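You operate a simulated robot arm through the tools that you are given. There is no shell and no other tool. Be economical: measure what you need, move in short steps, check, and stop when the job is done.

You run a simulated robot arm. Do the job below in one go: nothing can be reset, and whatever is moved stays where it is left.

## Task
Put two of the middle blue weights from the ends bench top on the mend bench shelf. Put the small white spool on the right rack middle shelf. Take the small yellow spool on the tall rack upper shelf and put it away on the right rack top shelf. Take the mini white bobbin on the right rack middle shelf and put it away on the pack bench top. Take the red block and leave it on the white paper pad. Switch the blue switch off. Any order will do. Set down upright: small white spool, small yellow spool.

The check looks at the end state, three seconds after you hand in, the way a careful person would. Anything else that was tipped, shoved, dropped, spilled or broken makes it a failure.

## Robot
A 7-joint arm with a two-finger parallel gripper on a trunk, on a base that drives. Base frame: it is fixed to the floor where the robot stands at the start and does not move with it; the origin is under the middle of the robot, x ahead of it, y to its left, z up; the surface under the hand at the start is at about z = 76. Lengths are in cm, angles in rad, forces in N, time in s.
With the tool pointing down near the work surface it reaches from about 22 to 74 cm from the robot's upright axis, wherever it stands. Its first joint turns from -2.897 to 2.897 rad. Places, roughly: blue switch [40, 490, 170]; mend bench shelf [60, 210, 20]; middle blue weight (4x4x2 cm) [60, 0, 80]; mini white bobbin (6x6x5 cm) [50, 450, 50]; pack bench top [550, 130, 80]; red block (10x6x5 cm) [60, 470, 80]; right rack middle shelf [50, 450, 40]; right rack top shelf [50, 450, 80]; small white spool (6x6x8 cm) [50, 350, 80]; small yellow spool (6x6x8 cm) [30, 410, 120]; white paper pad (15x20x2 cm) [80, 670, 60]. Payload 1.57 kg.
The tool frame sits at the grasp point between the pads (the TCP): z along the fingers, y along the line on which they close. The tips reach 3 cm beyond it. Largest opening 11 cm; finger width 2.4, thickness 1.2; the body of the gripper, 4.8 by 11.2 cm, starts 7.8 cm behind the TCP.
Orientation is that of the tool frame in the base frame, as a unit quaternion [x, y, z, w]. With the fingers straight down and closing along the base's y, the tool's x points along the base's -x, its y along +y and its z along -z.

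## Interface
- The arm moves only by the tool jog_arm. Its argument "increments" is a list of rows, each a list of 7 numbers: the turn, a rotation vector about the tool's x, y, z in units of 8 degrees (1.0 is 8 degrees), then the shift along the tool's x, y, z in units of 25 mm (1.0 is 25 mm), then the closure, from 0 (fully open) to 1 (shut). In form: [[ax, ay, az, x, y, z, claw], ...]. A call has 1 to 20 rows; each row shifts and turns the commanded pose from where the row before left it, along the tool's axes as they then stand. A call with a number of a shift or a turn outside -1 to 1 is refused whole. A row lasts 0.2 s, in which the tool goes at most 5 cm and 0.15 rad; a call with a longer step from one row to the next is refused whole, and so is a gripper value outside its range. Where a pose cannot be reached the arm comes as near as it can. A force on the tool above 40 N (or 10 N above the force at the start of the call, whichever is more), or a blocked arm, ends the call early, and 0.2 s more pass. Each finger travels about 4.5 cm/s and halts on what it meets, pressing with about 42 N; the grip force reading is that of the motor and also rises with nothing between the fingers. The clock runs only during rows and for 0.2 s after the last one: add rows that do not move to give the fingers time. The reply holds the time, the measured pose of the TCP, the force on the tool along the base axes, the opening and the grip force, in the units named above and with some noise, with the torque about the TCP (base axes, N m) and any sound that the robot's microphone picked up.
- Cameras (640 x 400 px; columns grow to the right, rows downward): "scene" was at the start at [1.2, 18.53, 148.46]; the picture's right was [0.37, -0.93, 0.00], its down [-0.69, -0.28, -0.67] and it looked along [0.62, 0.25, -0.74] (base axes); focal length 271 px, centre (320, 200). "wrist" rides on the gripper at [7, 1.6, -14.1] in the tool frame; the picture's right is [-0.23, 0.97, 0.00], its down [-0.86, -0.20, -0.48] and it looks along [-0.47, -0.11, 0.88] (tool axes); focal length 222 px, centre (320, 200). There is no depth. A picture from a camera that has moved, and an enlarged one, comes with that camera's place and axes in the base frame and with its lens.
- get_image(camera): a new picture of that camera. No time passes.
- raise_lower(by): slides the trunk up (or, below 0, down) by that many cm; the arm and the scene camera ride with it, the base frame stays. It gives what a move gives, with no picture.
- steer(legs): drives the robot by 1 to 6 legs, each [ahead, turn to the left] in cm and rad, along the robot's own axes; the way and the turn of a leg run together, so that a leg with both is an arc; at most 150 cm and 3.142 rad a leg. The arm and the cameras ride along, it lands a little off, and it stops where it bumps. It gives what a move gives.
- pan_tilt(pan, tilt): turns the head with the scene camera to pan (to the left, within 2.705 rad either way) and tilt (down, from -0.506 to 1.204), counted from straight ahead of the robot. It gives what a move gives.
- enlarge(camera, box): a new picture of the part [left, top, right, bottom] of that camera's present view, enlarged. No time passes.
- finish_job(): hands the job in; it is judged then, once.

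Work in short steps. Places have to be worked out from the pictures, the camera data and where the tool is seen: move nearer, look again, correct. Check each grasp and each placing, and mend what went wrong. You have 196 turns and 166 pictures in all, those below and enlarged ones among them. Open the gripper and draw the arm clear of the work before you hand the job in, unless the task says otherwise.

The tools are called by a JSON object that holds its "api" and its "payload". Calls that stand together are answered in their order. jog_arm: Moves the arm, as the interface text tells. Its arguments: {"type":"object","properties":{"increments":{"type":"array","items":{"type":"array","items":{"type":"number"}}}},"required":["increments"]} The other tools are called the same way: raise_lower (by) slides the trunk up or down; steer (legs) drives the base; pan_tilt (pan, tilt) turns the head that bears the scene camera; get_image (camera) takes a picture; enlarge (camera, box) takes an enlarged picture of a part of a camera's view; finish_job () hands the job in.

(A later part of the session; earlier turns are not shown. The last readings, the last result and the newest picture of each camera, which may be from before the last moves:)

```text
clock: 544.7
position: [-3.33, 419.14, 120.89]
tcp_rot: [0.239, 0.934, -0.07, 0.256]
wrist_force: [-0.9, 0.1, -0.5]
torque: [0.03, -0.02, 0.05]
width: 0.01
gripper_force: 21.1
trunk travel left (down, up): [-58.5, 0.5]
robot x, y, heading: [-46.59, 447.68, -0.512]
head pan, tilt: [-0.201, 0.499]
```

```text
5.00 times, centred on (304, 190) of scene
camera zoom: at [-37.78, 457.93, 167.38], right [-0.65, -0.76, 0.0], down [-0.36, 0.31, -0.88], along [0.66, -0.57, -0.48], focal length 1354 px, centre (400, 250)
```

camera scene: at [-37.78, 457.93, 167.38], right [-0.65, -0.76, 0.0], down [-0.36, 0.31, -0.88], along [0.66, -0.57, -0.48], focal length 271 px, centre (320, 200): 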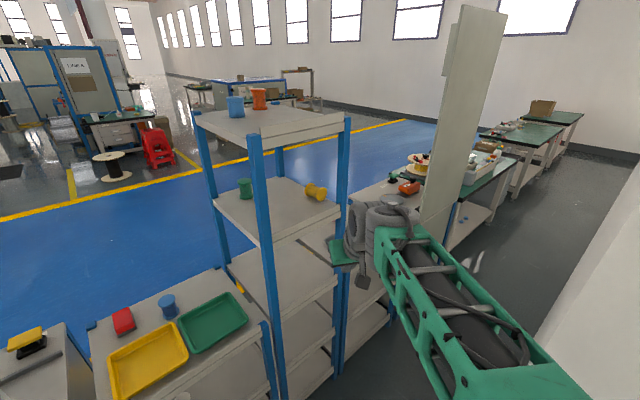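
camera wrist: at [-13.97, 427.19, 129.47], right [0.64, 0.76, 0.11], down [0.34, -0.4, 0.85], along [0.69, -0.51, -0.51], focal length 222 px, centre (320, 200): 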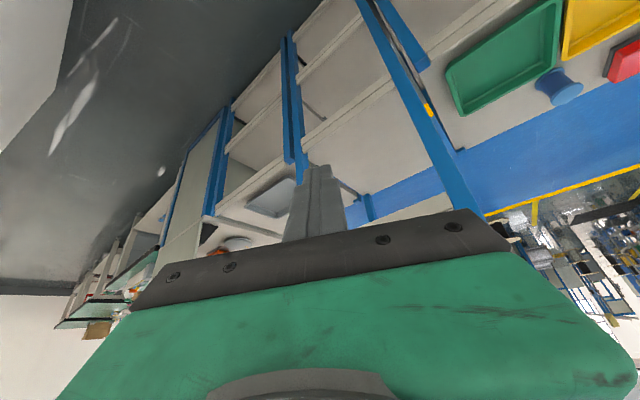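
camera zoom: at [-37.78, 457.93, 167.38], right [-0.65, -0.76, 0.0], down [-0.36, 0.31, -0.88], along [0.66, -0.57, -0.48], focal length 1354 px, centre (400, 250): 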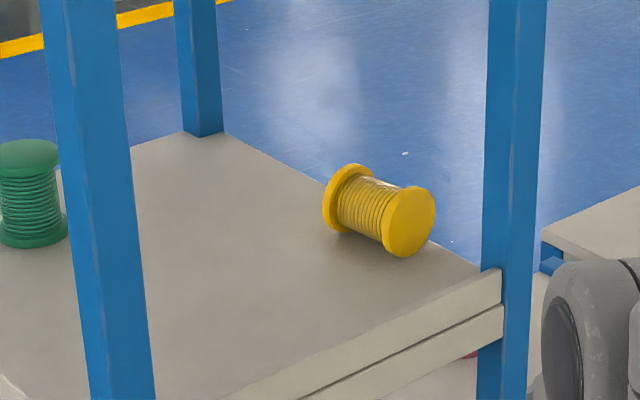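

Triangulation shows the shelf has a raised lip (top ≈119, shelf ≈115.7), and the spool lies at about (35.5, 397.7), axis roughly along x. I'll come in from the left at ~-32°, tilt 52°. First drive 16 cm closer and set the tool orientation.

{"api": "steer", "payload": {"legs": [[16, 0]]}}

{"api": "jog_arm", "payload": {"increments": [[0, -0.9, 0, 0, 0, 0, 0], [0, -0.9, 0, 0, 0, 0, 0], [0, -0.9, 0, 0, 0, 0, 0], [0, 0, 0, 0, 0, 0, 0], [0, 0, 0, 0, 0, 0, 0], [0, 0, 0, 0, 0, 0, 0], [0, 0, 0, 0, 0, 0, 0]]}}

{"api": "get_image", "payload": {"camera": "wrist"}}

```text
clock: 546.1
position: [10.92, 411.16, 120.98]
tcp_rot: [0.239, 0.934, -0.072, 0.256]
wrist_force: [-0.4, 0.4, -0.6]
torque: [0.04, 0.01, 0.06]
width: 0.01
gripper_force: 21.2
trunk travel left (down, up): [-58.5, 0.5]
robot x, y, heading: [-32.39, 438.91, -0.512]
head pan, tilt: [-0.201, 0.499]
```

```text
clock: 547.8
position: [11.02, 411.31, 120.8]
tcp_rot: [0.222, 0.869, -0.115, 0.427]
wrist_force: [-0.3, -0.1, -0.3]
torque: [0.0, 0.01, -0.01]
width: 10.97
gripper_force: 0.1
trunk travel left (down, up): [-58.5, 0.5]
robot x, y, heading: [-32.59, 439.05, -0.513]
head pan, tilt: [-0.201, 0.499]
```

```text
46 pictures are left
camera wrist: at [-1.69, 420.23, 123.9], right [0.59, 0.79, 0.17], down [0.03, -0.23, 0.97], along [0.8, -0.57, -0.16], focal length 222 px, centre (320, 200)
```

wrist: 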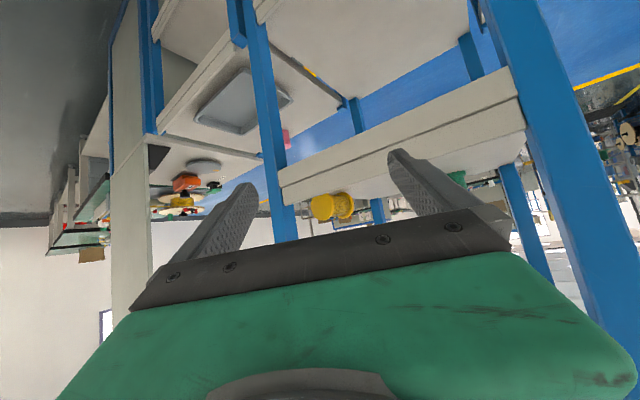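

Spool seen at (35, 397.3). Move to the pre-grasp point above-left of it.

{"api": "jog_arm", "payload": {"increments": [[0, 0, 0, -0.785, 0.03, 0.703, 0], [0, 0, 0, -0.785, 0.03, 0.703, 0], [0, 0, 0, -0.785, 0.03, 0.703, 0], [0, 0, 0, -0.785, 0.03, 0.703, 0], [0, 0, 0, -0.785, 0.03, 0.703, 0], [0, 0, 0, -0.785, 0.03, 0.703, 0], [0, 0, 0, -0.785, 0.03, 0.703, 0], [0, 0, 0, -0.785, 0.03, 0.703, 0], [0, 0, 0, 0, 0, 0, 0]]}}

{"api": "get_image", "payload": {"camera": "wrist"}}

{"api": "get_image", "payload": {"camera": "scene"}}

```text
clock: 549.8
position: [29.17, 401.42, 124.69]
tcp_rot: [0.223, 0.869, -0.115, 0.426]
wrist_force: [1.0, -0.3, 0.5]
torque: [0.01, 0.02, -0.01]
width: 11.0
gripper_force: 0.0
trunk travel left (down, up): [-58.5, 0.5]
robot x, y, heading: [-32.94, 439.44, -0.508]
head pan, tilt: [-0.201, 0.499]
```

```text
45 pictures are left
camera wrist: at [16.59, 410.65, 127.68], right [0.59, 0.79, 0.17], down [0.03, -0.23, 0.97], along [0.8, -0.57, -0.16], focal length 222 px, centre (320, 200)
```

wrist: 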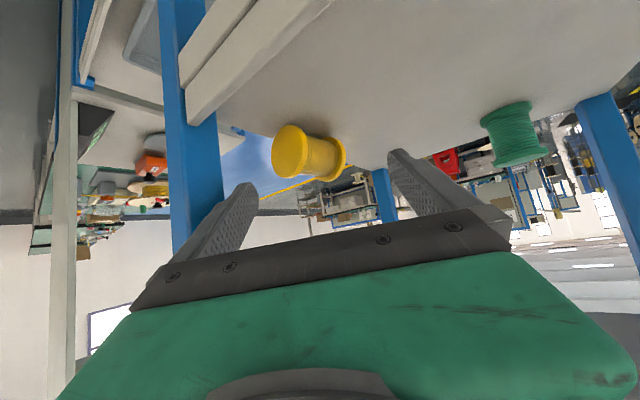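

```text
44 pictures are left
camera scene: at [-23.55, 449.92, 167.38], right [-0.65, -0.76, 0.0], down [-0.36, 0.31, -0.88], along [0.66, -0.57, -0.48], focal length 271 px, centre (320, 200)
```

scene: 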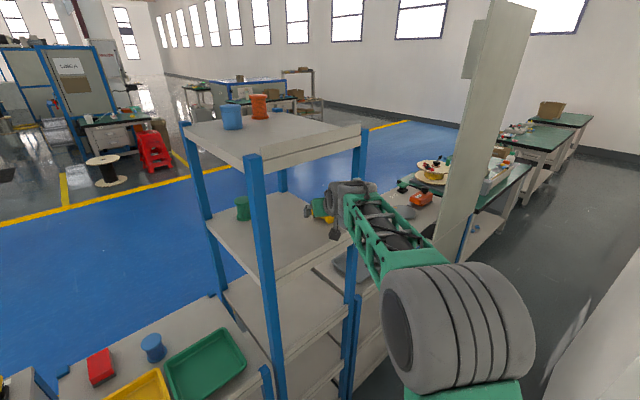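

Spool centre is ~1 cm toward the tool's -y. I descend along the tool axis with that correction.

{"api": "jog_arm", "payload": {"increments": [[0, 0, 0, 0, -0.4, 0, 0], [0, 0, 0, 0, 0, 0.9, 0], [0, 0, 0, 0, 0, 0.9, 0], [0, 0, 0, 0, 0, 0, 0]]}}

{"api": "get_image", "payload": {"camera": "wrist"}}

```text
clock: 550.8
position: [32.01, 399.19, 121.96]
tcp_rot: [0.222, 0.869, -0.116, 0.427]
wrist_force: [3.9, 8.8, 2.4]
torque: [-0.12, 0.13, -0.39]
width: 10.22
gripper_force: 0.0
trunk travel left (down, up): [-58.5, 0.5]
robot x, y, heading: [-32.85, 439.42, -0.513]
head pan, tilt: [-0.201, 0.499]
```

```text
43 pictures are left
camera wrist: at [19.41, 408.14, 124.88], right [0.59, 0.79, 0.17], down [0.03, -0.23, 0.97], along [0.8, -0.57, -0.16], focal length 222 px, centre (320, 200)
```

wrist: 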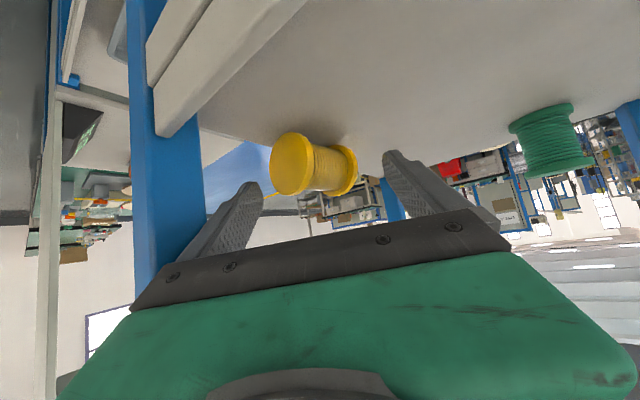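

The right finger just touches the post, so there isn't room. I back out, close the fingers, and will roll the spool left (+y) by dragging gently on its top.

{"api": "jog_arm", "payload": {"increments": [[0, 0, 0, 0, 0.3, -0.9, 0], [0, 0, 0, 0, 0.1, -0.9, 0], [0, 0, 0, 0, 0, 0, 1], [0, 0, 0, 0, 0, 0, 1], [0, 0, 0, 0, 0, 0, 1], [0, 0, 0, 0, 0, 0, 1], [0, 0, 0, 0, 0, 0, 1], [0, 0, 0, 0, 0, 0, 1], [0, 0, 0, 0, 0, 0, 1], [0, 0, 0, -0.6, -0.05, 0.78, 1], [0, 0, 0, -0.6, -0.05, 0.78, 1], [0, 0, 0, 0, 0, 0, 1]]}}

{"api": "get_image", "payload": {"camera": "wrist"}}

```text
clock: 553.4
position: [33.81, 399.29, 124.8]
tcp_rot: [0.222, 0.869, -0.115, 0.427]
wrist_force: [-0.3, -0.1, -0.5]
torque: [-0.03, 0.0, -0.05]
width: 0.0
gripper_force: 21.4
trunk travel left (down, up): [-58.5, 0.5]
robot x, y, heading: [-32.76, 439.21, -0.513]
head pan, tilt: [-0.201, 0.499]
```

```text
42 pictures are left
camera wrist: at [21.15, 408.26, 127.79], right [0.59, 0.79, 0.17], down [0.03, -0.23, 0.97], along [0.8, -0.57, -0.16], focal length 222 px, centre (320, 200)
```

wrist: 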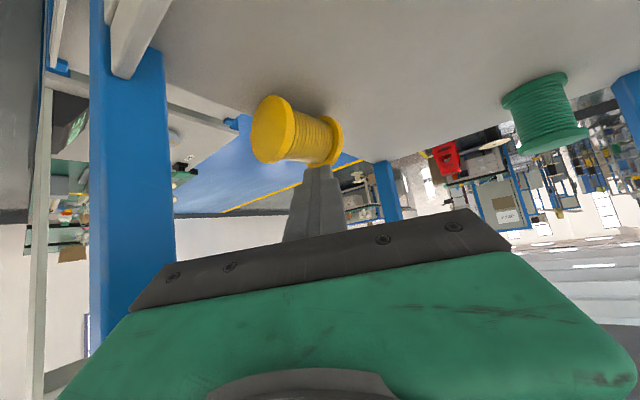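

The closed tip is over the spool's core. I flatten the tilt to 65° and lower gently until it touches, to hook the far flange from inside and slide the spool deeper, away from the post.

{"api": "jog_arm", "payload": {"increments": [[0, -0.8, 0, 0, 0, 0, 1], [0, -0.8, 0, 0, 0, 0, 1], [0, 0, 0, 0, 0, 0, 1], [0, 0, 0, 0.0725, 0, 0.034, 1], [0, 0, 0, 0.0725, 0, 0.034, 1], [0, 0, 0, 0.0725, 0, 0.034, 1], [0, 0, 0, 0.0725, 0, 0.034, 1], [0, 0, 0, 0, 0, 0, 1]]}}

{"api": "get_image", "payload": {"camera": "wrist"}}

```text
clock: 555.1
position: [33.62, 399.16, 124.06]
tcp_rot: [0.207, 0.816, -0.139, 0.521]
wrist_force: [-0.1, 0.3, -0.1]
torque: [-0.02, -0.01, -0.05]
width: 0.03
gripper_force: 21.5
trunk travel left (down, up): [-58.5, 0.5]
robot x, y, heading: [-33.21, 439.03, -0.513]
head pan, tilt: [-0.201, 0.499]
```

```text
41 pictures are left
camera wrist: at [20.7, 408.22, 123.55], right [0.56, 0.81, 0.2], down [-0.16, -0.13, 0.98], along [0.82, -0.58, 0.06], focal length 222 px, centre (320, 200)
```

wrist: 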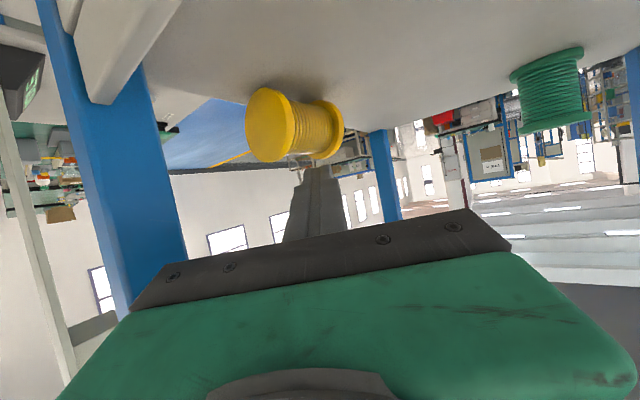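

Nearly touching. Lower a little more.

{"api": "jog_arm", "payload": {"increments": [[0, 0, 0, 0.0725, 0, 0.034, 1], [0, 0, 0, 0.0725, 0, 0.034, 1], [0, 0, 0, 0.0725, 0, 0.034, 1], [0, 0, 0, 0.0725, 0, 0.034, 1], [0, 0, 0, 0, 0, 0, 1]]}}

```text
clock: 556.4
position: [33.43, 399.17, 123.16]
tcp_rot: [0.208, 0.816, -0.14, 0.521]
wrist_force: [-0.3, 0.0, -0.3]
torque: [-0.02, -0.01, -0.01]
width: 0.0
gripper_force: 21.3
trunk travel left (down, up): [-58.5, 0.5]
robot x, y, heading: [-32.71, 439.21, -0.509]
head pan, tilt: [-0.201, 0.499]
```

{"api": "jog_arm", "payload": {"increments": [[0, 0, 0, 0.0725, 0, 0.034, 1], [0, 0, 0, 0.0725, 0, 0.034, 1], [0, 0, 0, 0.0725, 0, 0.034, 1], [0, 0, 0, 0.0725, 0, 0.034, 1], [0, 0, 0, 0, 0, 0, 1]]}}

{"api": "enlarge", "payload": {"camera": "wrist", "box": [220, 70, 380, 170]}}

```text
clock: 557.5
position: [33.65, 399.15, 122.39]
tcp_rot: [0.208, 0.816, -0.14, 0.521]
wrist_force: [-0.7, 0.8, -0.7]
torque: [0.03, -0.02, 0.0]
width: 0.0
gripper_force: 20.9
trunk travel left (down, up): [-58.5, 0.5]
robot x, y, heading: [-32.68, 439.36, -0.516]
head pan, tilt: [-0.201, 0.499]
```

```text
4.00 times, centred on (300, 120) of wrist
camera zoom: at [20.64, 408.26, 121.84], right [0.56, 0.81, 0.2], down [-0.16, -0.13, 0.98], along [0.82, -0.58, 0.06], focal length 888 px, centre (400, 520)
```

zoom: 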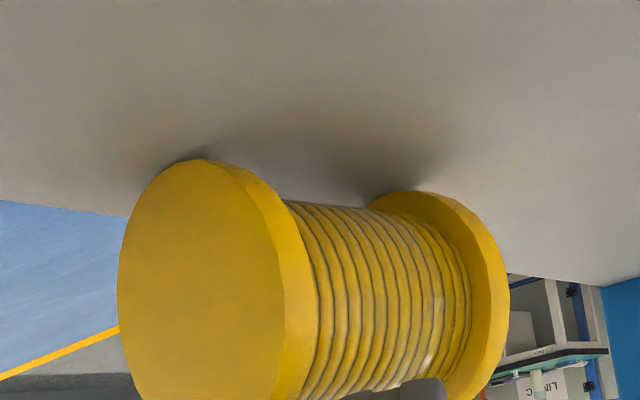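

Tip sits inside the groove near the far flange. I push along the spool's axis (+x, slightly +y) by 6 cm.

{"api": "jog_arm", "payload": {"increments": [[0, 0, 0, -0.133, 0.26, 0.284, 1], [0, 0, 0, -0.133, 0.26, 0.284, 1], [0, 0, 0, -0.133, 0.26, 0.284, 1], [0, 0, 0, -0.133, 0.26, 0.284, 1], [0, 0, 0, -0.133, 0.26, 0.284, 1], [0, 0, 0, -0.133, 0.26, 0.284, 1], [0, 0, 0, 0, 0, 0, 1]]}}

{"api": "get_image", "payload": {"camera": "wrist"}}

```text
clock: 559.1
position: [39.45, 400.18, 122.22]
tcp_rot: [0.209, 0.816, -0.14, 0.52]
wrist_force: [-0.6, -1.3, -0.1]
torque: [-0.02, -0.03, 0.0]
width: 0.0
gripper_force: 21.6
trunk travel left (down, up): [-58.5, 0.5]
robot x, y, heading: [-32.66, 439.36, -0.519]
head pan, tilt: [-0.201, 0.499]
```

```text
39 pictures are left
camera wrist: at [26.65, 409.35, 121.84], right [0.56, 0.81, 0.2], down [-0.16, -0.13, 0.98], along [0.82, -0.58, 0.06], focal length 222 px, centre (320, 200)
```

wrist: 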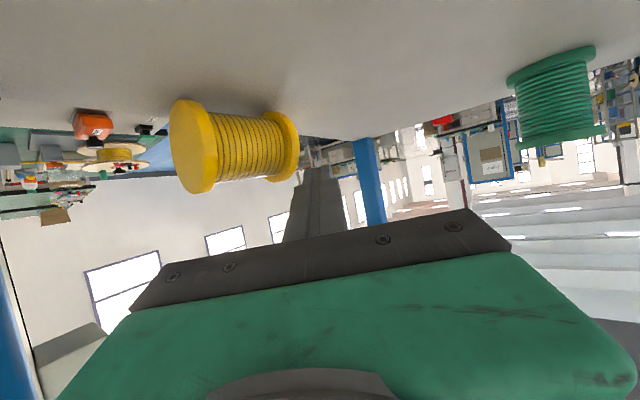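

The tip slipped over. The spool now lies at about (37, 396.5), yaw ~18°. I'll instead grip it end-to-end: raise, yaw the tool to about -50°, and open at a pre-grasp point.

{"api": "jog_arm", "payload": {"increments": [[0, 0, 0, -0.544, 0, -0.254, 1], [0, 0, 0, -0.544, 0, -0.254, 1], [0.61, 0, 0.285, 0, 0, 0, 1], [0.61, 0, 0.285, 0, 0, 0, 1], [0.61, 0, 0.285, 0, 0, 0, 1], [0.61, 0, 0.285, 0, 0, 0, 1], [0, 0, 0, 0.31, -0.86, -0.66, 1], [0, 0, 0, 0.31, -0.86, -0.66, 1], [0, 0, 0, 0, 0, 0, 0], [0, 0, 0, 0, 0, 0, 0], [0, 0, 0, 0, 0, 0, 0], [0, 0, 0, 0, 0, 0, 0], [0, 0, 0, 0, 0, 0, 0], [0, 0, 0, 0, 0, 0, 0], [0, 0, 0, 0, 0, 0, 0]]}}

{"api": "get_image", "payload": {"camera": "wrist"}}

{"api": "get_image", "payload": {"camera": "scene"}}

```text
clock: 562.4
position: [34.1, 400.22, 125.52]
tcp_rot: [0.357, 0.763, -0.233, 0.486]
wrist_force: [0.8, -0.3, 0.1]
torque: [0.01, 0.0, 0.02]
width: 11.0
gripper_force: 0.1
trunk travel left (down, up): [-58.5, 0.5]
robot x, y, heading: [-32.53, 439.17, -0.51]
head pan, tilt: [-0.201, 0.499]
```

```text
38 pictures are left
camera wrist: at [25.48, 413.47, 124.96], right [0.81, 0.55, 0.2], down [-0.2, -0.06, 0.98], along [0.55, -0.84, 0.06], focal length 222 px, centre (320, 200)
```

wrist: 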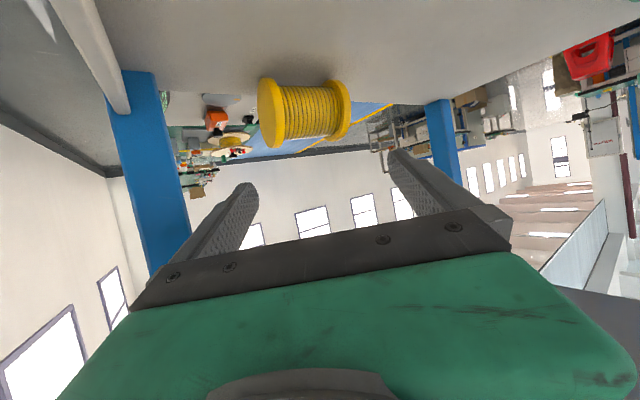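

```text
37 pictures are left
camera scene: at [-23.54, 449.92, 167.38], right [-0.65, -0.76, 0.0], down [-0.36, 0.31, -0.88], along [0.66, -0.57, -0.48], focal length 271 px, centre (320, 200)
```

scene: 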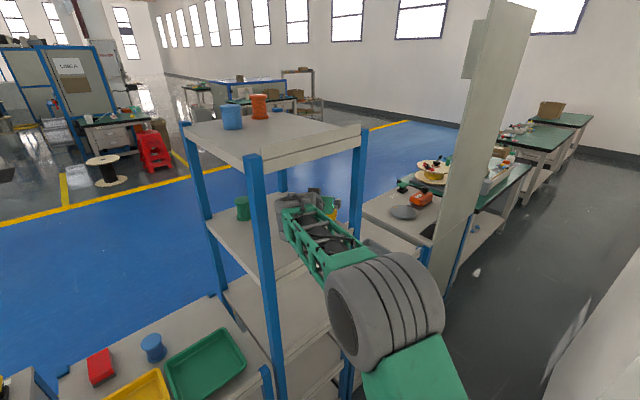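

Now the spool lies nicely across the fingers, well centred. I steepen the tilt slightly to 57° and descend around it, then close.

{"api": "jog_arm", "payload": {"increments": [[0, 1, 0, 0, 0, 0, 0], [0, 0, 0, 0.387, 0, 0.598, 0], [0, 0, 0, 0.387, 0, 0.598, 0], [0, 0, 0, 0.387, 0, 0.598, 0], [0, 0, 0, 0.387, 0, 0.598, 0], [0, 0, 0, 0, 0, 0, 0]]}}

{"api": "get_image", "payload": {"camera": "wrist"}}

```text
clock: 563.8
position: [35.7, 398.14, 119.07]
tcp_rot: [0.373, 0.794, -0.208, 0.433]
wrist_force: [0.3, -0.1, 0.4]
torque: [0.02, -0.04, 0.01]
width: 11.01
gripper_force: 0.1
trunk travel left (down, up): [-58.5, 0.5]
robot x, y, heading: [-32.69, 438.91, -0.513]
head pan, tilt: [-0.201, 0.499]
```

```text
36 pictures are left
camera wrist: at [27.15, 411.31, 120.63], right [0.83, 0.52, 0.18], down [-0.11, -0.17, 0.98], along [0.54, -0.83, -0.08], focal length 222 px, centre (320, 200)
```

wrist: 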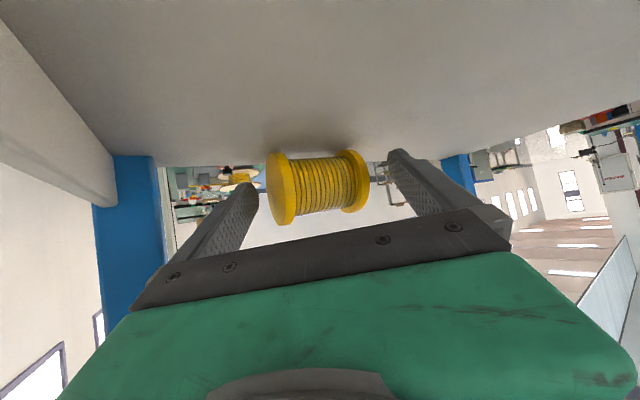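

The spool is between the fingers, end to end. Close.

{"api": "jog_arm", "payload": {"increments": [[0, 0, 0, 0, 0, 0, 0.2], [0, 0, 0, 0, 0, 0, 0.35], [0, 0, 0, 0, 0, 0, 0.6], [0, 0, 0, 0, 0, 0, 1], [0, 0, 0, 0, 0, 0, 1], [0, 0, 0, 0, 0, 0, 1]]}}

{"api": "get_image", "payload": {"camera": "wrist"}}

```text
clock: 565.1
position: [35.72, 398.14, 119.06]
tcp_rot: [0.373, 0.794, -0.209, 0.433]
wrist_force: [-1.1, 0.3, 0.8]
torque: [-0.02, -0.03, 0.0]
width: 7.64
gripper_force: 42.0
trunk travel left (down, up): [-58.5, 0.5]
robot x, y, heading: [-32.36, 439.34, -0.512]
head pan, tilt: [-0.201, 0.499]
```

```text
35 pictures are left
camera wrist: at [27.15, 411.33, 120.64], right [0.83, 0.53, 0.18], down [-0.11, -0.17, 0.98], along [0.54, -0.83, -0.08], focal length 222 px, centre (320, 200)
```

wrist: 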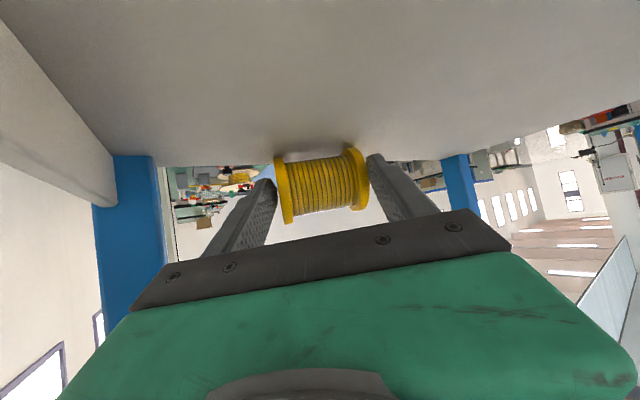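

Gripped end-to-end (7.6 cm). I retreat a little, lift 6.5 cm to clear the lip, then withdraw.

{"api": "jog_arm", "payload": {"increments": [[0, 0, 0, 0.2, -0.31, -0.54, 1], [0, 0, 0, 0.252, -0.31, -0.51, 1], [0, 0, 0, 0.252, -0.31, -0.51, 1], [0, 0, 0, -0.43, -0.083, -0.44, 1], [0, 0, 0, -0.43, -0.083, -0.44, 1], [0, 0, 0, -0.43, -0.083, -0.44, 1], [0, 0, 0, -0.43, -0.083, -0.44, 1], [0, 0, 0, 0, 0, 0, 1]]}}

```text
clock: 567.0
position: [29.79, 400.57, 125.65]
tcp_rot: [0.372, 0.794, -0.209, 0.433]
wrist_force: [0.6, -0.3, -1.2]
torque: [0.01, 0.02, -0.01]
width: 7.62
gripper_force: 41.9
trunk travel left (down, up): [-58.5, 0.5]
robot x, y, heading: [-32.6, 439.03, -0.513]
head pan, tilt: [-0.201, 0.499]
```

Spool lifted clear of the lip. Withdraw from the rack.

{"api": "jog_arm", "payload": {"increments": [[0, 0, 0, 0.46, -0.465, -0.71, 1], [0, 0, 0, 0.46, -0.465, -0.71, 1], [0, 0, 0, 0.46, -0.465, -0.71, 1], [0, 0, 0, 0.46, -0.465, -0.71, 1], [0, 0, 0, 0.46, -0.465, -0.71, 1], [0, 0, 0, 0.46, -0.465, -0.71, 1], [0, 0, 0, 0.46, -0.465, -0.71, 1], [0, 0, 0, 0.46, -0.465, -0.71, 1], [0, 0, 0, 0, 0, 0, 1]]}}

{"api": "get_image", "payload": {"camera": "wrist"}}

```text
clock: 569.0
position: [11.77, 407.87, 125.71]
tcp_rot: [0.373, 0.794, -0.209, 0.433]
wrist_force: [-0.6, -0.1, -0.5]
torque: [0.04, 0.03, 0.0]
width: 7.6
gripper_force: 42.0
trunk travel left (down, up): [-58.5, 0.5]
robot x, y, heading: [-32.76, 439.29, -0.513]
head pan, tilt: [-0.201, 0.499]
```

```text
34 pictures are left
camera wrist: at [3.2, 420.99, 127.29], right [0.83, 0.53, 0.18], down [-0.11, -0.17, 0.98], along [0.54, -0.83, -0.08], focal length 222 px, centre (320, 200)
```

wrist: 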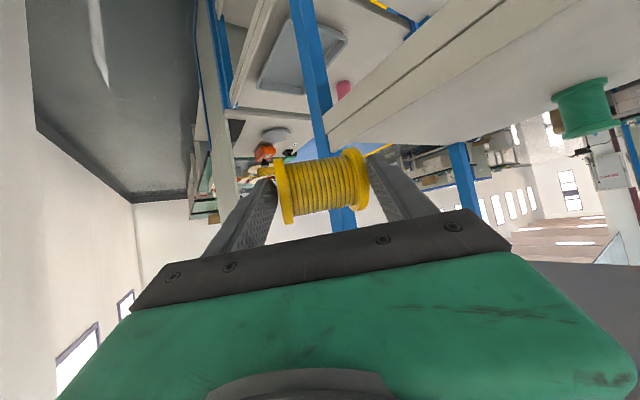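

Held firmly. I back away, face the racks, and lower the trunk to lay the spool on the floor for re-orienting.

{"api": "steer", "payload": {"legs": [[-15, 0], [0, 0.513]]}}

{"api": "raise_lower", "payload": {"by": -40}}

{"api": "raise_lower", "payload": {"by": -18}}

{"api": "jog_arm", "payload": {"increments": [[0, 1, 0, 0, 0, 0, 1], [0, 1, 0, 0, 0, 0, 1], [0, 1, 0, 0, 0, 0, 1], [0, 0.8, 0, 0, 0, 0, 1], [0, 0, 0, 0, 0, 0, 1]]}}

```text
clock: 571.8
position: [8.29, 441.06, 125.66]
tcp_rot: [0.16, 0.862, -0.092, 0.471]
wrist_force: [0.8, -0.1, -1.2]
torque: [0.02, 0.06, -0.01]
width: 7.59
gripper_force: 42.4
trunk travel left (down, up): [-58.5, 0.5]
robot x, y, heading: [-45.47, 446.9, -0.006]
head pan, tilt: [-0.201, 0.499]
```

```text
clock: 575.6
position: [8.26, 441.01, 85.72]
tcp_rot: [0.161, 0.862, -0.093, 0.471]
wrist_force: [-0.2, 0.6, -1.2]
torque: [0.03, 0.07, 0.0]
width: 7.54
gripper_force: 41.8
trunk travel left (down, up): [-18.5, 40.5]
robot x, y, heading: [-46.06, 446.73, -0.008]
head pan, tilt: [-0.201, 0.499]
```

```text
clock: 577.6
position: [8.24, 441.04, 67.7]
tcp_rot: [0.161, 0.862, -0.093, 0.471]
wrist_force: [0.7, -0.2, -1.8]
torque: [-0.02, 0.03, -0.02]
width: 7.51
gripper_force: 42.2
trunk travel left (down, up): [-0.5, 58.5]
robot x, y, heading: [-46.0, 446.98, -0.005]
head pan, tilt: [-0.201, 0.499]
```

```text
clock: 578.8
position: [8.3, 440.88, 67.78]
tcp_rot: [0.179, 0.956, -0.048, 0.229]
wrist_force: [-0.5, 0.2, -1.0]
torque: [0.01, 0.03, -0.01]
width: 7.49
gripper_force: 41.5
trunk travel left (down, up): [-0.5, 58.5]
robot x, y, heading: [-45.72, 446.83, -0.004]
head pan, tilt: [-0.201, 0.499]
```

Now yaw the tool further (to −45°) and lower toward the floor.

{"api": "jog_arm", "payload": {"increments": [[0.34, 0, 0.67, 0, 0, 0, 1], [0.34, 0, 0.67, 0, 0, 0, 1], [0.34, 0, 0.67, 0, 0, 0, 1], [0.34, 0, 0.67, 0, 0, 0, 1], [0, 0, 0, 0.454, 0, 0.891, 1], [0, 0, 0, 0.454, 0, 0.891, 1], [0, 0, 0, 0.454, 0, 0.891, 1], [0, 0, 0, 0.454, 0, 0.891, 1], [0, 0, 0, 0.454, 0, 0.891, 1], [0, 0, 0, 0.454, 0, 0.891, 1], [0, 0, 0, 0.454, 0, 0.891, 1], [0, 0, 0, 0.454, 0, 0.891, 1], [0, 0, 0, 0.454, 0, 0.891, 1], [0, 0, 0, 0.454, 0, 0.891, 1], [0, 0, 0, 0.454, 0, 0.891, 1], [0, 0, 0, 0.454, 0, 0.891, 1], [0, 0, 0, 0.454, 0, 0.891, 1], [0, 0, 0, 0.454, 0, 0.891, 1], [0, 0, 0, 0.454, 0, 0.891, 1], [0, 0, 0, 0.454, 0, 0.891, 1]]}}

{"api": "jog_arm", "payload": {"increments": [[0, 0, 0, 0.454, 0, 0.891, 1], [0, 0, 0, 0.454, 0, 0.891, 1], [0, 0, 0, 0.454, 0, 0.891, 1], [0, 0, 0, 0.454, 0, 0.891, 1], [0, 0, 0, 0.454, 0, 0.891, 1], [0, 0, 0, 0.454, 0, 0.891, 1], [0, 0, 0, 0.454, 0, 0.891, 1], [0, 0, 0, 0, 0, 0, 1]]}}

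{"api": "get_image", "payload": {"camera": "wrist"}}

```text
clock: 583.0
position: [8.35, 440.53, 27.87]
tcp_rot: [0.374, 0.897, -0.093, 0.216]
wrist_force: [-0.7, 0.6, -1.3]
torque: [0.03, 0.04, 0.0]
width: 7.47
gripper_force: 42.2
trunk travel left (down, up): [-0.5, 58.5]
robot x, y, heading: [-46.1, 447.17, -0.004]
head pan, tilt: [-0.201, 0.499]
```

```text
clock: 584.8
position: [8.32, 440.63, 10.19]
tcp_rot: [0.374, 0.897, -0.094, 0.216]
wrist_force: [-1.1, 0.1, -1.0]
torque: [0.04, 0.03, -0.03]
width: 7.49
gripper_force: 42.0
trunk travel left (down, up): [-0.5, 58.5]
robot x, y, heading: [-45.69, 446.68, -0.003]
head pan, tilt: [-0.201, 0.499]
```

```text
33 pictures are left
camera wrist: at [0.71, 450.82, 19.48], right [0.84, 0.54, 0.1], down [0.24, -0.52, 0.82], along [0.49, -0.66, -0.57], focal length 222 px, centre (320, 200)
```

wrist: 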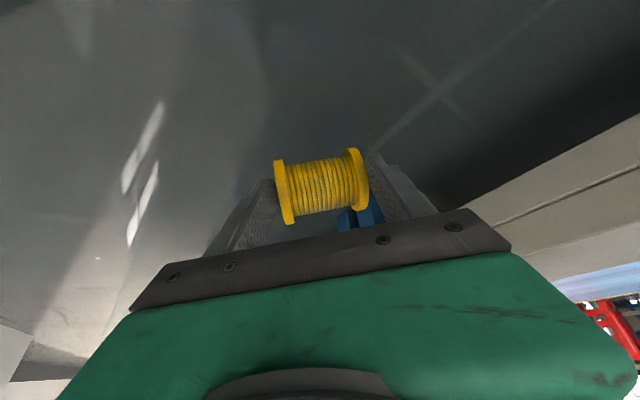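

Lower to near contact, then gently.

{"api": "jog_arm", "payload": {"increments": [[0, 0, 0, 0.454, 0, 0.891, 1], [0, 0, 0, 0.454, 0, 0.891, 1], [0, 0, 0, 0.054, 0, 0.107, 1], [0, 0, 0, 0.054, 0, 0.107, 1], [0, 0, 0, 0.054, 0, 0.107, 1], [0, 0, 0, 0.054, 0, 0.107, 1], [0, 0, 0, 0.054, 0, 0.107, 1], [0, 0, 0, 0, 0, 0, 1]]}}

```text
clock: 586.4
position: [8.43, 440.39, 4.03]
tcp_rot: [0.374, 0.896, -0.093, 0.219]
wrist_force: [-4.7, 1.2, 16.8]
torque: [-0.18, -0.21, -0.1]
width: 7.13
gripper_force: 42.1
trunk travel left (down, up): [-0.5, 58.5]
robot x, y, heading: [-45.7, 446.9, 0.001]
head pan, tilt: [-0.201, 0.499]
stopped in row 7: the force on the tool passed its limit at 47 N (the readings are from after the stop); the commanded pose is now the measured one
```

Contact. Open and rise.

{"api": "jog_arm", "payload": {"increments": [[0, 0, 0, -0.03, 0, -0.06, 1], [0, 0, 0, 0, 0, 0, 0.3], [0, 0, 0, 0, 0, 0, 0.2], [0, 0, 0, 0, 0, 0, 0.1], [0, 0, 0, 0, 0, 0, 0], [0, 0, 0, 0, 0, 0, 0], [0, 0, 0, -0.3, 0, -0.6, 0], [0, 0, 0, -0.454, 0, -0.891, 0], [0, 0, 0, -0.454, 0, -0.891, 0], [0, 0, 0, -0.454, 0, -0.891, 0], [0, 0, 0, -0.454, 0, -0.891, 0], [0, 0, 0, 0, 0, 0, 0]]}}

{"api": "get_image", "payload": {"camera": "wrist"}}

```text
clock: 589.0
position: [8.29, 440.32, 15.62]
tcp_rot: [0.375, 0.897, -0.094, 0.216]
wrist_force: [-0.8, 0.6, -0.2]
torque: [-0.04, -0.01, 0.0]
width: 11.01
gripper_force: 0.0
trunk travel left (down, up): [-0.5, 58.5]
robot x, y, heading: [-46.09, 446.76, -0.004]
head pan, tilt: [-0.201, 0.499]
```

```text
32 pictures are left
camera wrist: at [0.67, 450.73, 25.03], right [0.84, 0.54, 0.1], down [0.24, -0.52, 0.82], along [0.49, -0.66, -0.57], focal length 222 px, centre (320, 200)
```

wrist: 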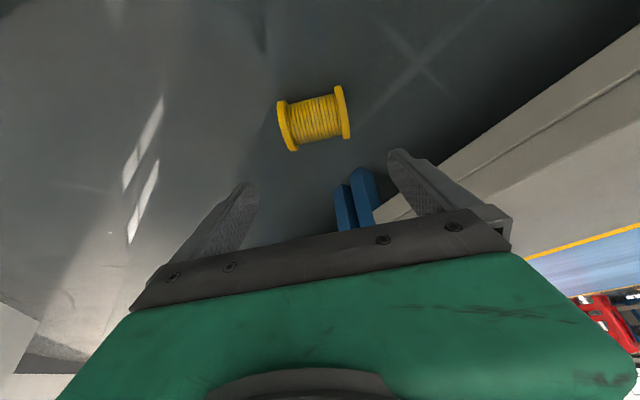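

The spool lies at (10.2, 438.5), axis yaw 44°. I make the tool vertical and yaw it +90° so the fingers close across the spool.

{"api": "jog_arm", "payload": {"increments": [[0, 0.85, 0, 0, 0, 0, 0], [0, 0.85, 0, 0, 0, 0, 0], [0, 0.85, 0, 0, 0, 0, 0], [0, 0.84, 0, 0, 0, 0, 0], [0, 0, -1, 0, 0, 0, 0], [0, 0, -1, 0, 0, 0, 0], [0, 0, -1, 0, 0, 0, 0], [0, 0, -1, 0, 0, 0, 0], [0, 0, -1, 0, 0, 0, 0], [0, 0, -1, 0, 0, 0, 0], [0, 0, -1, 0, 0, 0, 0], [0, 0, -1, 0, 0, 0, 0], [0, 0, -1, 0, 0, 0, 0], [0, 0, -1, 0, 0, 0, 0], [0, 0, -1, 0, 0, 0, 0], [0, 0, -0.2, 0, 0, 0, 0], [0, 0, 0, 0, 0, 0, 0]]}}

{"api": "get_image", "payload": {"camera": "wrist"}}

```text
clock: 592.6
position: [8.27, 440.46, 15.67]
tcp_rot: [-0.377, 0.926, -0.003, -0.001]
wrist_force: [-0.1, -0.3, 0.2]
torque: [0.01, -0.02, -0.02]
width: 11.03
gripper_force: 0.0
trunk travel left (down, up): [-0.5, 58.5]
robot x, y, heading: [-45.98, 446.69, -0.003]
head pan, tilt: [-0.201, 0.499]
```

```text
31 pictures are left
camera wrist: at [2.32, 436.98, 29.82], right [-0.52, 0.86, 0.0], down [0.75, 0.46, 0.47], along [0.41, 0.24, -0.88], focal length 222 px, centre (320, 200)
```

wrist: 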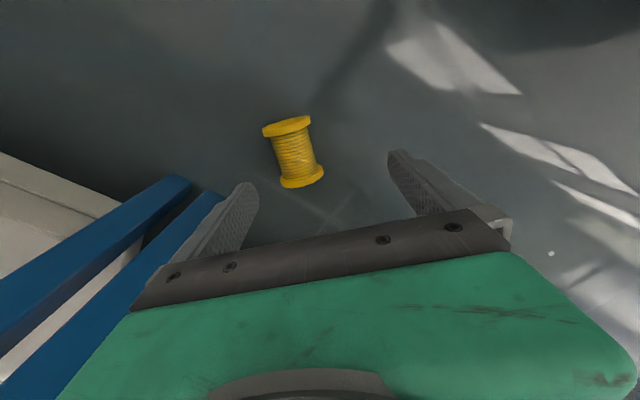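

Spool centre at (10.6, 438.4); move over and descend, then grip across its core.

{"api": "jog_arm", "payload": {"increments": [[0, 0, 0, -0.03, -0.41, 0, 0], [0, 0, 0, -0.03, -0.41, 0, 0], [0, 0, 0, -0.03, -0.41, 0, 0], [0, 0, 0, 0, 0, 0.94, 0], [0, 0, 0, 0, 0, 0.94, 0], [0, 0, 0, 0, 0, 0.94, 0], [0, 0, 0, 0, 0, 0.94, 0], [0, 0, 0, 0, 0, 0.9, 0], [0, 0, 0, 0, 0, 0, 0], [0, 0, 0, 0, 0, 0, 0.5], [0, 0, 0, 0, 0, 0, 0.8], [0, 0, 0, 0, 0, 0, 1], [0, 0, 0, 0, 0, 0, 1], [0, 0, 0, 0, 0, 0, 1], [0, 0, 0, 0, 0, 0, 1]]}}

{"api": "get_image", "payload": {"camera": "wrist"}}

```text
clock: 595.8
position: [10.63, 438.33, 4.1]
tcp_rot: [-0.377, 0.926, -0.001, -0.002]
wrist_force: [-0.1, 0.9, 0.7]
torque: [0.02, 0.01, -0.01]
width: 4.51
gripper_force: 32.1
trunk travel left (down, up): [-0.5, 58.5]
robot x, y, heading: [-46.33, 447.07, -0.004]
head pan, tilt: [-0.201, 0.499]
```

```text
30 pictures are left
camera wrist: at [4.55, 434.7, 18.18], right [-0.52, 0.86, 0.0], down [0.75, 0.46, 0.47], along [0.41, 0.24, -0.88], focal length 222 px, centre (320, 200)
```

wrist: 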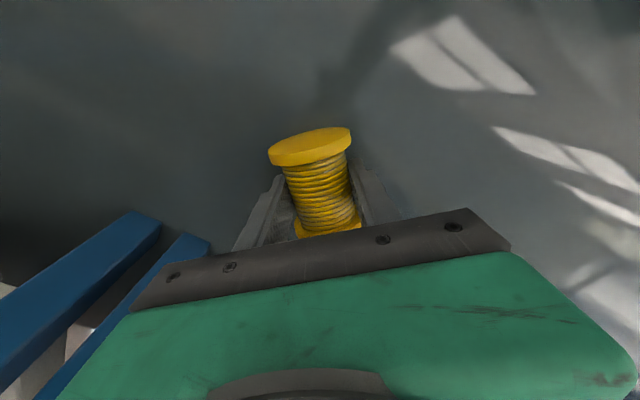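

Firm grip on the core (4.5 cm). Lift 10 cm and tilt the tool 68° so the spool becomes nearly vertical.

{"api": "jog_arm", "payload": {"increments": [[0, 0, 0, 0, 0, -1, 1], [0, 0, 0, 0, 0, -1, 1], [0, 0, 0, 0, 0, -1, 1], [0, 0, 0, 0, 0, -1, 1], [0, -1, 0, 0, 0, 0, 1], [0, -1, 0, 0, 0, 0, 1], [0, -1, 0, 0, 0, 0, 1], [0, -1, 0, 0, 0, 0, 1], [0, -1, 0, 0, 0, 0, 1], [0, -1, 0, 0, 0, 0, 1], [0, -1, 0, 0, 0, 0, 1], [0, -1, 0, 0, 0, 0, 1], [0, -0.6, 0, 0, 0, 0, 1], [0, 0, 0, 0, 0, 0, 1]]}}

{"api": "get_image", "payload": {"camera": "wrist"}}

```text
clock: 598.8
position: [10.56, 438.48, 14.23]
tcp_rot: [-0.312, 0.766, 0.21, 0.521]
wrist_force: [-0.8, -0.7, -0.6]
torque: [0.0, 0.06, 0.01]
width: 4.53
gripper_force: 41.6
trunk travel left (down, up): [-0.5, 58.5]
robot x, y, heading: [-45.44, 446.77, -0.002]
head pan, tilt: [-0.201, 0.499]
```

```text
29 pictures are left
camera wrist: at [-1.72, 428.78, 12.74], right [-0.62, 0.76, 0.21], down [0.04, -0.23, 0.97], along [0.78, 0.61, 0.11], focal length 222 px, centre (320, 200)
```

wrist: 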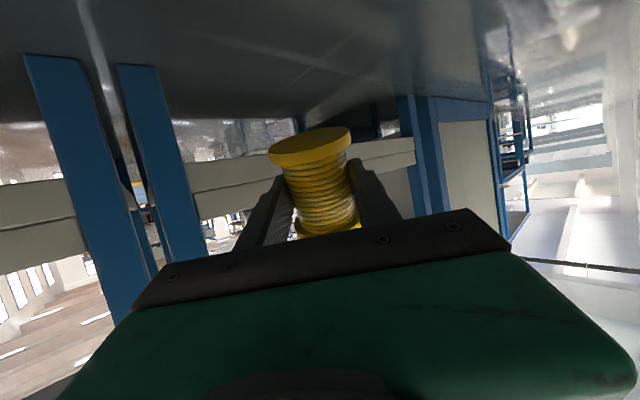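

Lower to contact with the floor.

{"api": "jog_arm", "payload": {"increments": [[0, 0, 0, 0.743, 0, 0.296, 1], [0, 0, 0, 0.743, 0, 0.296, 1], [0, 0, 0, 0.743, 0, 0.296, 1], [0, 0, 0, 0.743, 0, 0.296, 1], [0, 0, 0, 0.111, 0, 0.044, 1], [0, 0, 0, 0.111, 0, 0.044, 1], [0, 0, 0, 0.111, 0, 0.044, 1], [0, 0, 0, 0, 0, 0, 1]]}}

```text
clock: 600.6
position: [10.59, 438.57, 5.27]
tcp_rot: [-0.312, 0.766, 0.211, 0.521]
wrist_force: [-0.1, -0.1, -0.8]
torque: [-0.01, -0.01, 0.03]
width: 4.53
gripper_force: 41.8
trunk travel left (down, up): [-0.5, 58.5]
robot x, y, heading: [-45.84, 446.67, -0.002]
head pan, tilt: [-0.201, 0.499]
```

{"api": "jog_arm", "payload": {"increments": [[0, 0, 0, 0.074, 0, 0.03, 1], [0, 0, 0, 0.074, 0, 0.03, 1], [0, 0, 0, 0.074, 0, 0.03, 1], [0, 0, 0, 0, 0, 0, 1]]}}

```text
clock: 601.6
position: [10.73, 438.61, 4.94]
tcp_rot: [-0.313, 0.764, 0.211, 0.523]
wrist_force: [-6.2, 2.1, 18.7]
torque: [0.52, 0.03, 0.21]
width: 4.51
gripper_force: 42.1
trunk travel left (down, up): [-0.5, 58.5]
robot x, y, heading: [-45.79, 446.41, -0.007]
head pan, tilt: [-0.201, 0.499]
```

Contact made. Open gradually so it rights itself.

{"api": "jog_arm", "payload": {"increments": [[0, 0, 0, 0, 0, 0, 0.57], [0, 0, 0, 0, 0, 0, 0.5], [0, 0, 0, 0, 0, 0, 0.4], [0, 0, 0, 0, 0, 0, 0.3], [0, 0, 0, 0, 0, 0, 0.1], [0, 0, 0, 0, 0, 0, 0.1], [0, 0, 0, 0, 0, 0, 0.1]]}}

{"api": "get_image", "payload": {"camera": "wrist"}}

```text
clock: 603.2
position: [10.59, 438.57, 4.64]
tcp_rot: [-0.313, 0.765, 0.211, 0.521]
wrist_force: [-0.4, -0.3, -0.1]
torque: [0.01, -0.03, 0.01]
width: 9.92
gripper_force: 0.1
trunk travel left (down, up): [-0.5, 58.5]
robot x, y, heading: [-46.02, 446.72, -0.003]
head pan, tilt: [-0.201, 0.499]
```

```text
28 pictures are left
camera wrist: at [-1.65, 428.8, 3.28], right [-0.62, 0.76, 0.21], down [0.04, -0.23, 0.97], along [0.78, 0.61, 0.11], focal length 222 px, centre (320, 200)
```

wrist: 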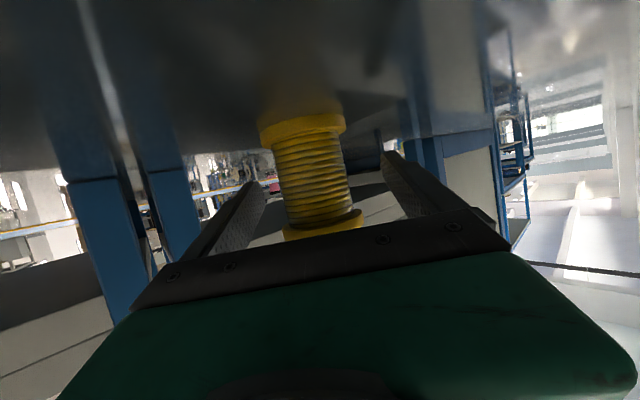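

The spool is upright on the floor. I steepen the tool to 55° and grip its core for transport.

{"api": "jog_arm", "payload": {"increments": [[0, 0.55, 0, 0, 0, 0, 0.1], [0, 0.55, 0, 0, 0, 0, 0.1], [0, 0.55, 0, 0, 0, 0, 0.1], [0, 0, 0, 0, 0, 0, 0.1], [0, 0, 0, 0, 0, 0, 0.5], [0, 0, 0, 0, 0, 0, 0.8], [0, 0, 0, 0, 0, 0, 1], [0, 0, 0, 0, 0, 0, 1], [0, 0, 0, 0, 0, 0, 1], [0, 0, 0, 0, 0, 0, 1]]}}

{"api": "get_image", "payload": {"camera": "wrist"}}

```text
clock: 605.4
position: [10.55, 438.37, 4.6]
tcp_rot: [-0.334, 0.82, 0.173, 0.43]
wrist_force: [-0.4, 0.5, -0.3]
torque: [0.05, -0.01, -0.03]
width: 5.2
gripper_force: 42.1
trunk travel left (down, up): [-0.5, 58.5]
robot x, y, heading: [-45.97, 446.78, -0.006]
head pan, tilt: [-0.201, 0.499]
```

```text
27 pictures are left
camera wrist: at [-1.62, 428.83, 6.79], right [-0.59, 0.79, 0.18], down [0.21, -0.08, 0.98], along [0.78, 0.61, -0.12], focal length 222 px, centre (320, 200)
```

wrist: 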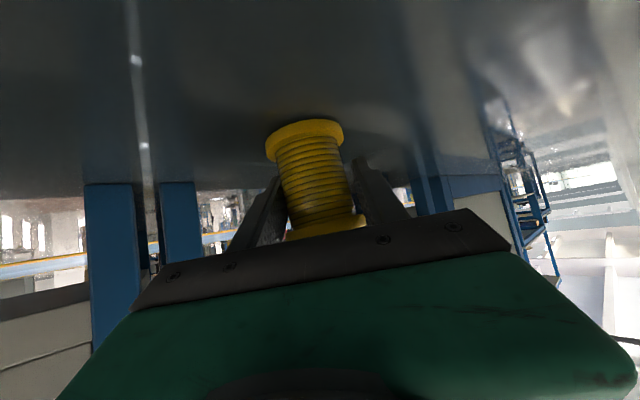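

Width 5.2 suggests a flange edge contact; I reopen, shift 1.3 cm back, and grip again.

{"api": "jog_arm", "payload": {"increments": [[0, 0, 0, 0, 0, 0, 0.4], [0, 0, 0, 0, 0, 0, 0.3], [0, 0, 0, 0.4, 0, -0.36, 0.3], [0, 0, 0, 0, 0, 0, 0.3], [0, 0, 0, 0, 0, 0, 0.8], [0, 0, 0, 0, 0, 0, 1], [0, 0, 0, 0, 0, 0, 1], [0, 0, 0, 0, 0, 0, 1], [0, 0, 0, 0, 0, 0, 1]]}}

```text
clock: 607.4
position: [9.52, 437.5, 4.38]
tcp_rot: [-0.335, 0.82, 0.174, 0.43]
wrist_force: [-0.4, 0.8, 3.3]
torque: [-0.02, 0.14, -0.03]
width: 4.55
gripper_force: 42.4
trunk travel left (down, up): [-0.5, 58.5]
robot x, y, heading: [-45.93, 446.71, 0.002]
head pan, tilt: [-0.201, 0.499]
```

Core grip (4.55). Lift 35 cm and yaw the tool back to straight ahead, then raise the trunk.

{"api": "jog_arm", "payload": {"increments": [[0, 0, 0, -0.4, 0, -0.28, 1], [0, 0, 0, -0.82, 0, -0.574, 1], [0, 0, 0, -0.82, 0, -0.574, 1], [0, 0, 0, -0.82, 0, -0.574, 1], [0, 0, 0, -0.82, 0, -0.574, 1], [0, 0, 0, -0.82, 0, -0.574, 1], [0, 0, 0, -0.82, 0, -0.574, 1], [0, 0, 0, -0.82, 0, -0.574, 1], [0, 0, 0, -0.82, 0, -0.574, 1], [0, 0, 0, -0.82, 0, -0.574, 1], [0, 0, 0, -0.82, 0, -0.574, 1], [0, 0, 0, -0.82, 0, -0.574, 1], [0, 0, 0, -0.82, 0, -0.574, 1], [0.75, 0, 0.53, 0, 0, 0, 1], [0.75, 0, 0.53, 0, 0, 0, 1], [0.75, 0, 0.53, 0, 0, 0, 1], [0.75, 0, 0.53, 0, 0, 0, 1], [0.75, 0, 0.53, 0, 0, 0, 1], [0.75, 0, 0.53, 0, 0, 0, 1], [0, 0, 0, 0, 0, 0, 1]]}}

{"api": "raise_lower", "payload": {"by": 40}}

{"api": "raise_lower", "payload": {"by": 18}}

{"api": "pan_tilt", "payload": {"pan": 0.0, "tilt": 0.6}}

{"api": "get_image", "payload": {"camera": "scene"}}

```text
clock: 611.6
position: [9.57, 437.64, 35.46]
tcp_rot: [0.0, 0.886, 0.002, 0.464]
wrist_force: [-0.2, 0.0, -1.9]
torque: [0.04, 0.03, 0.02]
width: 4.56
gripper_force: 42.5
trunk travel left (down, up): [-0.5, 58.5]
robot x, y, heading: [-45.78, 447.14, -0.003]
head pan, tilt: [-0.201, 0.499]
```

```text
clock: 615.4
position: [9.7, 437.51, 75.41]
tcp_rot: [-0.001, 0.886, 0.003, 0.463]
wrist_force: [-0.9, -0.4, -1.4]
torque: [0.03, 0.01, 0.01]
width: 4.56
gripper_force: 41.5
trunk travel left (down, up): [-40.5, 18.5]
robot x, y, heading: [-46.04, 446.62, -0.003]
head pan, tilt: [-0.201, 0.499]
```

```text
clock: 617.4
position: [9.55, 437.6, 93.41]
tcp_rot: [-0.001, 0.886, 0.003, 0.464]
wrist_force: [0.2, 1.4, -1.5]
torque: [0.01, 0.04, -0.01]
width: 4.56
gripper_force: 42.2
trunk travel left (down, up): [-58.5, 0.5]
robot x, y, heading: [-46.08, 446.61, 0.001]
head pan, tilt: [-0.201, 0.499]
```

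```text
clock: 618.2
position: [9.59, 437.58, 93.46]
tcp_rot: [0.0, 0.886, 0.002, 0.464]
wrist_force: [0.2, 0.3, -1.2]
torque: [0.04, 0.03, 0.01]
width: 4.56
gripper_force: 42.4
trunk travel left (down, up): [-58.5, 0.5]
robot x, y, heading: [-45.42, 446.62, -0.002]
head pan, tilt: [0.0, 0.6]
```

```text
26 pictures are left
camera scene: at [-43.14, 462.37, 166.48], right [0.0, -1.0, 0.0], down [-0.56, 0.0, -0.83], along [0.83, 0.0, -0.56], focal length 271 px, centre (320, 200)
```

scene: 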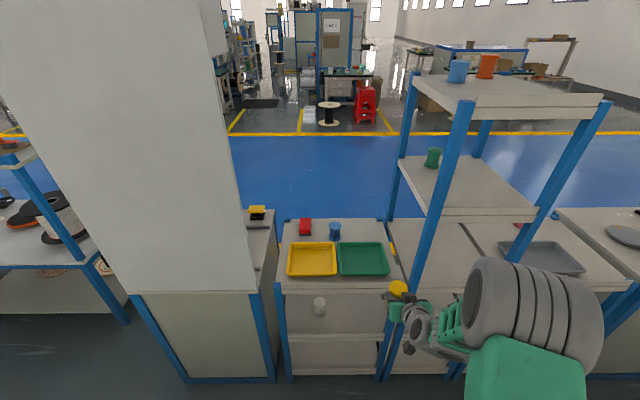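

Target spot: behind the green tray at about (56, 442). To keep the forearm off the tall rack's post, I move the base to y≈470 first.

{"api": "steer", "payload": {"legs": [[0, 1.57], [24, 0], [0, -1.57]]}}

{"api": "jog_arm", "payload": {"increments": [[0, 0, 0, -0.4, -0.9, -0.28, 1], [0, 0, 0, -0.4, -0.9, -0.28, 1], [0, 0, 0, -0.4, -0.9, -0.28, 1], [0, 0, 0, -0.4, -0.9, -0.28, 1], [0, 0, 0, 0, -0.9, 0, 1], [0, 0, 0, 0, -0.9, 0, 1], [0, 0, 0, 0, -0.9, 0, 1], [0, 0, 0, 0, -0.9, 0, 1], [0, 0, 0, 0, 0, 0, 1]]}}

{"api": "get_image", "payload": {"camera": "scene"}}

```text
clock: 627.6
position: [9.88, 459.92, 93.38]
tcp_rot: [0.012, 0.886, -0.004, 0.463]
wrist_force: [0.8, 0.7, -1.2]
torque: [-0.03, 0.03, 0.0]
width: 4.52
gripper_force: 41.7
trunk travel left (down, up): [-58.5, 0.5]
robot x, y, heading: [-45.3, 470.7, -0.034]
head pan, tilt: [0.0, 0.6]
```

```text
clock: 629.6
position: [9.15, 441.75, 98.28]
tcp_rot: [0.011, 0.886, -0.003, 0.464]
wrist_force: [0.6, -0.4, -1.2]
torque: [0.0, 0.03, 0.01]
width: 4.53
gripper_force: 42.5
trunk travel left (down, up): [-58.5, 0.5]
robot x, y, heading: [-45.35, 470.38, -0.031]
head pan, tilt: [0.0, 0.6]
```

```text
25 pictures are left
camera scene: at [-42.23, 486.23, 166.47], right [-0.03, -1.0, 0.0], down [-0.56, 0.02, -0.83], along [0.82, -0.03, -0.56], focal length 271 px, centre (320, 200)
```

scene: 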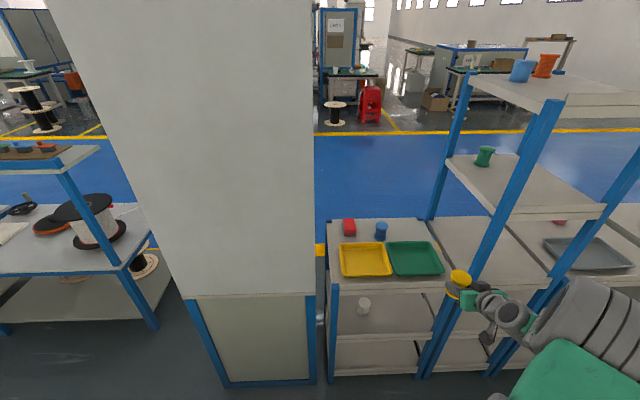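

Advance toward the spot at z≈98; first 28 cm, then check the forearm's clearance.

{"api": "jog_arm", "payload": {"increments": [[0, 0, 0, -0.569, 0, 0.822, 1], [0, 0, 0, -0.569, 0, 0.822, 1], [0, 0, 0, -0.569, 0, 0.822, 1], [0, 0, 0, -0.569, 0, 0.822, 1], [0, 0, 0, -0.569, 0, 0.822, 1], [0, 0, 0, -0.569, 0, 0.822, 1], [0, 0, 0, -0.569, 0, 0.822, 1], [0, 0, 0, -0.569, 0, 0.822, 1], [0, 0, 0, -0.569, 0, 0.822, 1], [0, 0, 0, -0.569, 0, 0.822, 1], [0, 0, 0, -0.569, 0, 0.822, 1], [0, 0, 0, 0, 0, 0, 1]]}}

{"api": "get_image", "payload": {"camera": "scene"}}

```text
clock: 632.2
position: [36.63, 441.16, 98.1]
tcp_rot: [0.012, 0.886, -0.004, 0.463]
wrist_force: [-0.6, 0.3, -1.4]
torque: [-0.02, 0.03, 0.0]
width: 4.54
gripper_force: 41.3
trunk travel left (down, up): [-58.5, 0.5]
robot x, y, heading: [-45.3, 470.64, -0.03]
head pan, tilt: [0.0, 0.6]
```

```text
24 pictures are left
camera scene: at [-42.22, 486.24, 166.47], right [-0.03, -1.0, 0.0], down [-0.56, 0.02, -0.82], along [0.82, -0.03, -0.57], focal length 271 px, centre (320, 200)
```

scene: 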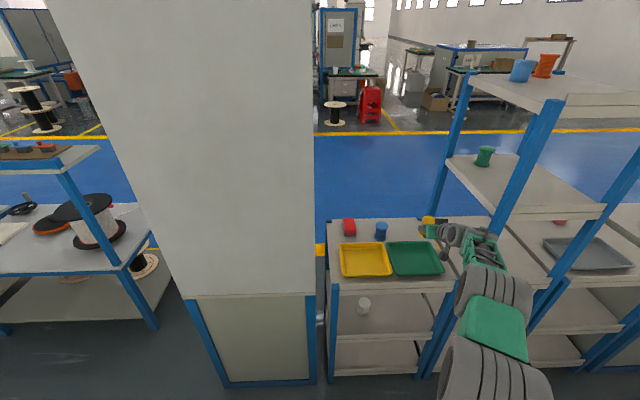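

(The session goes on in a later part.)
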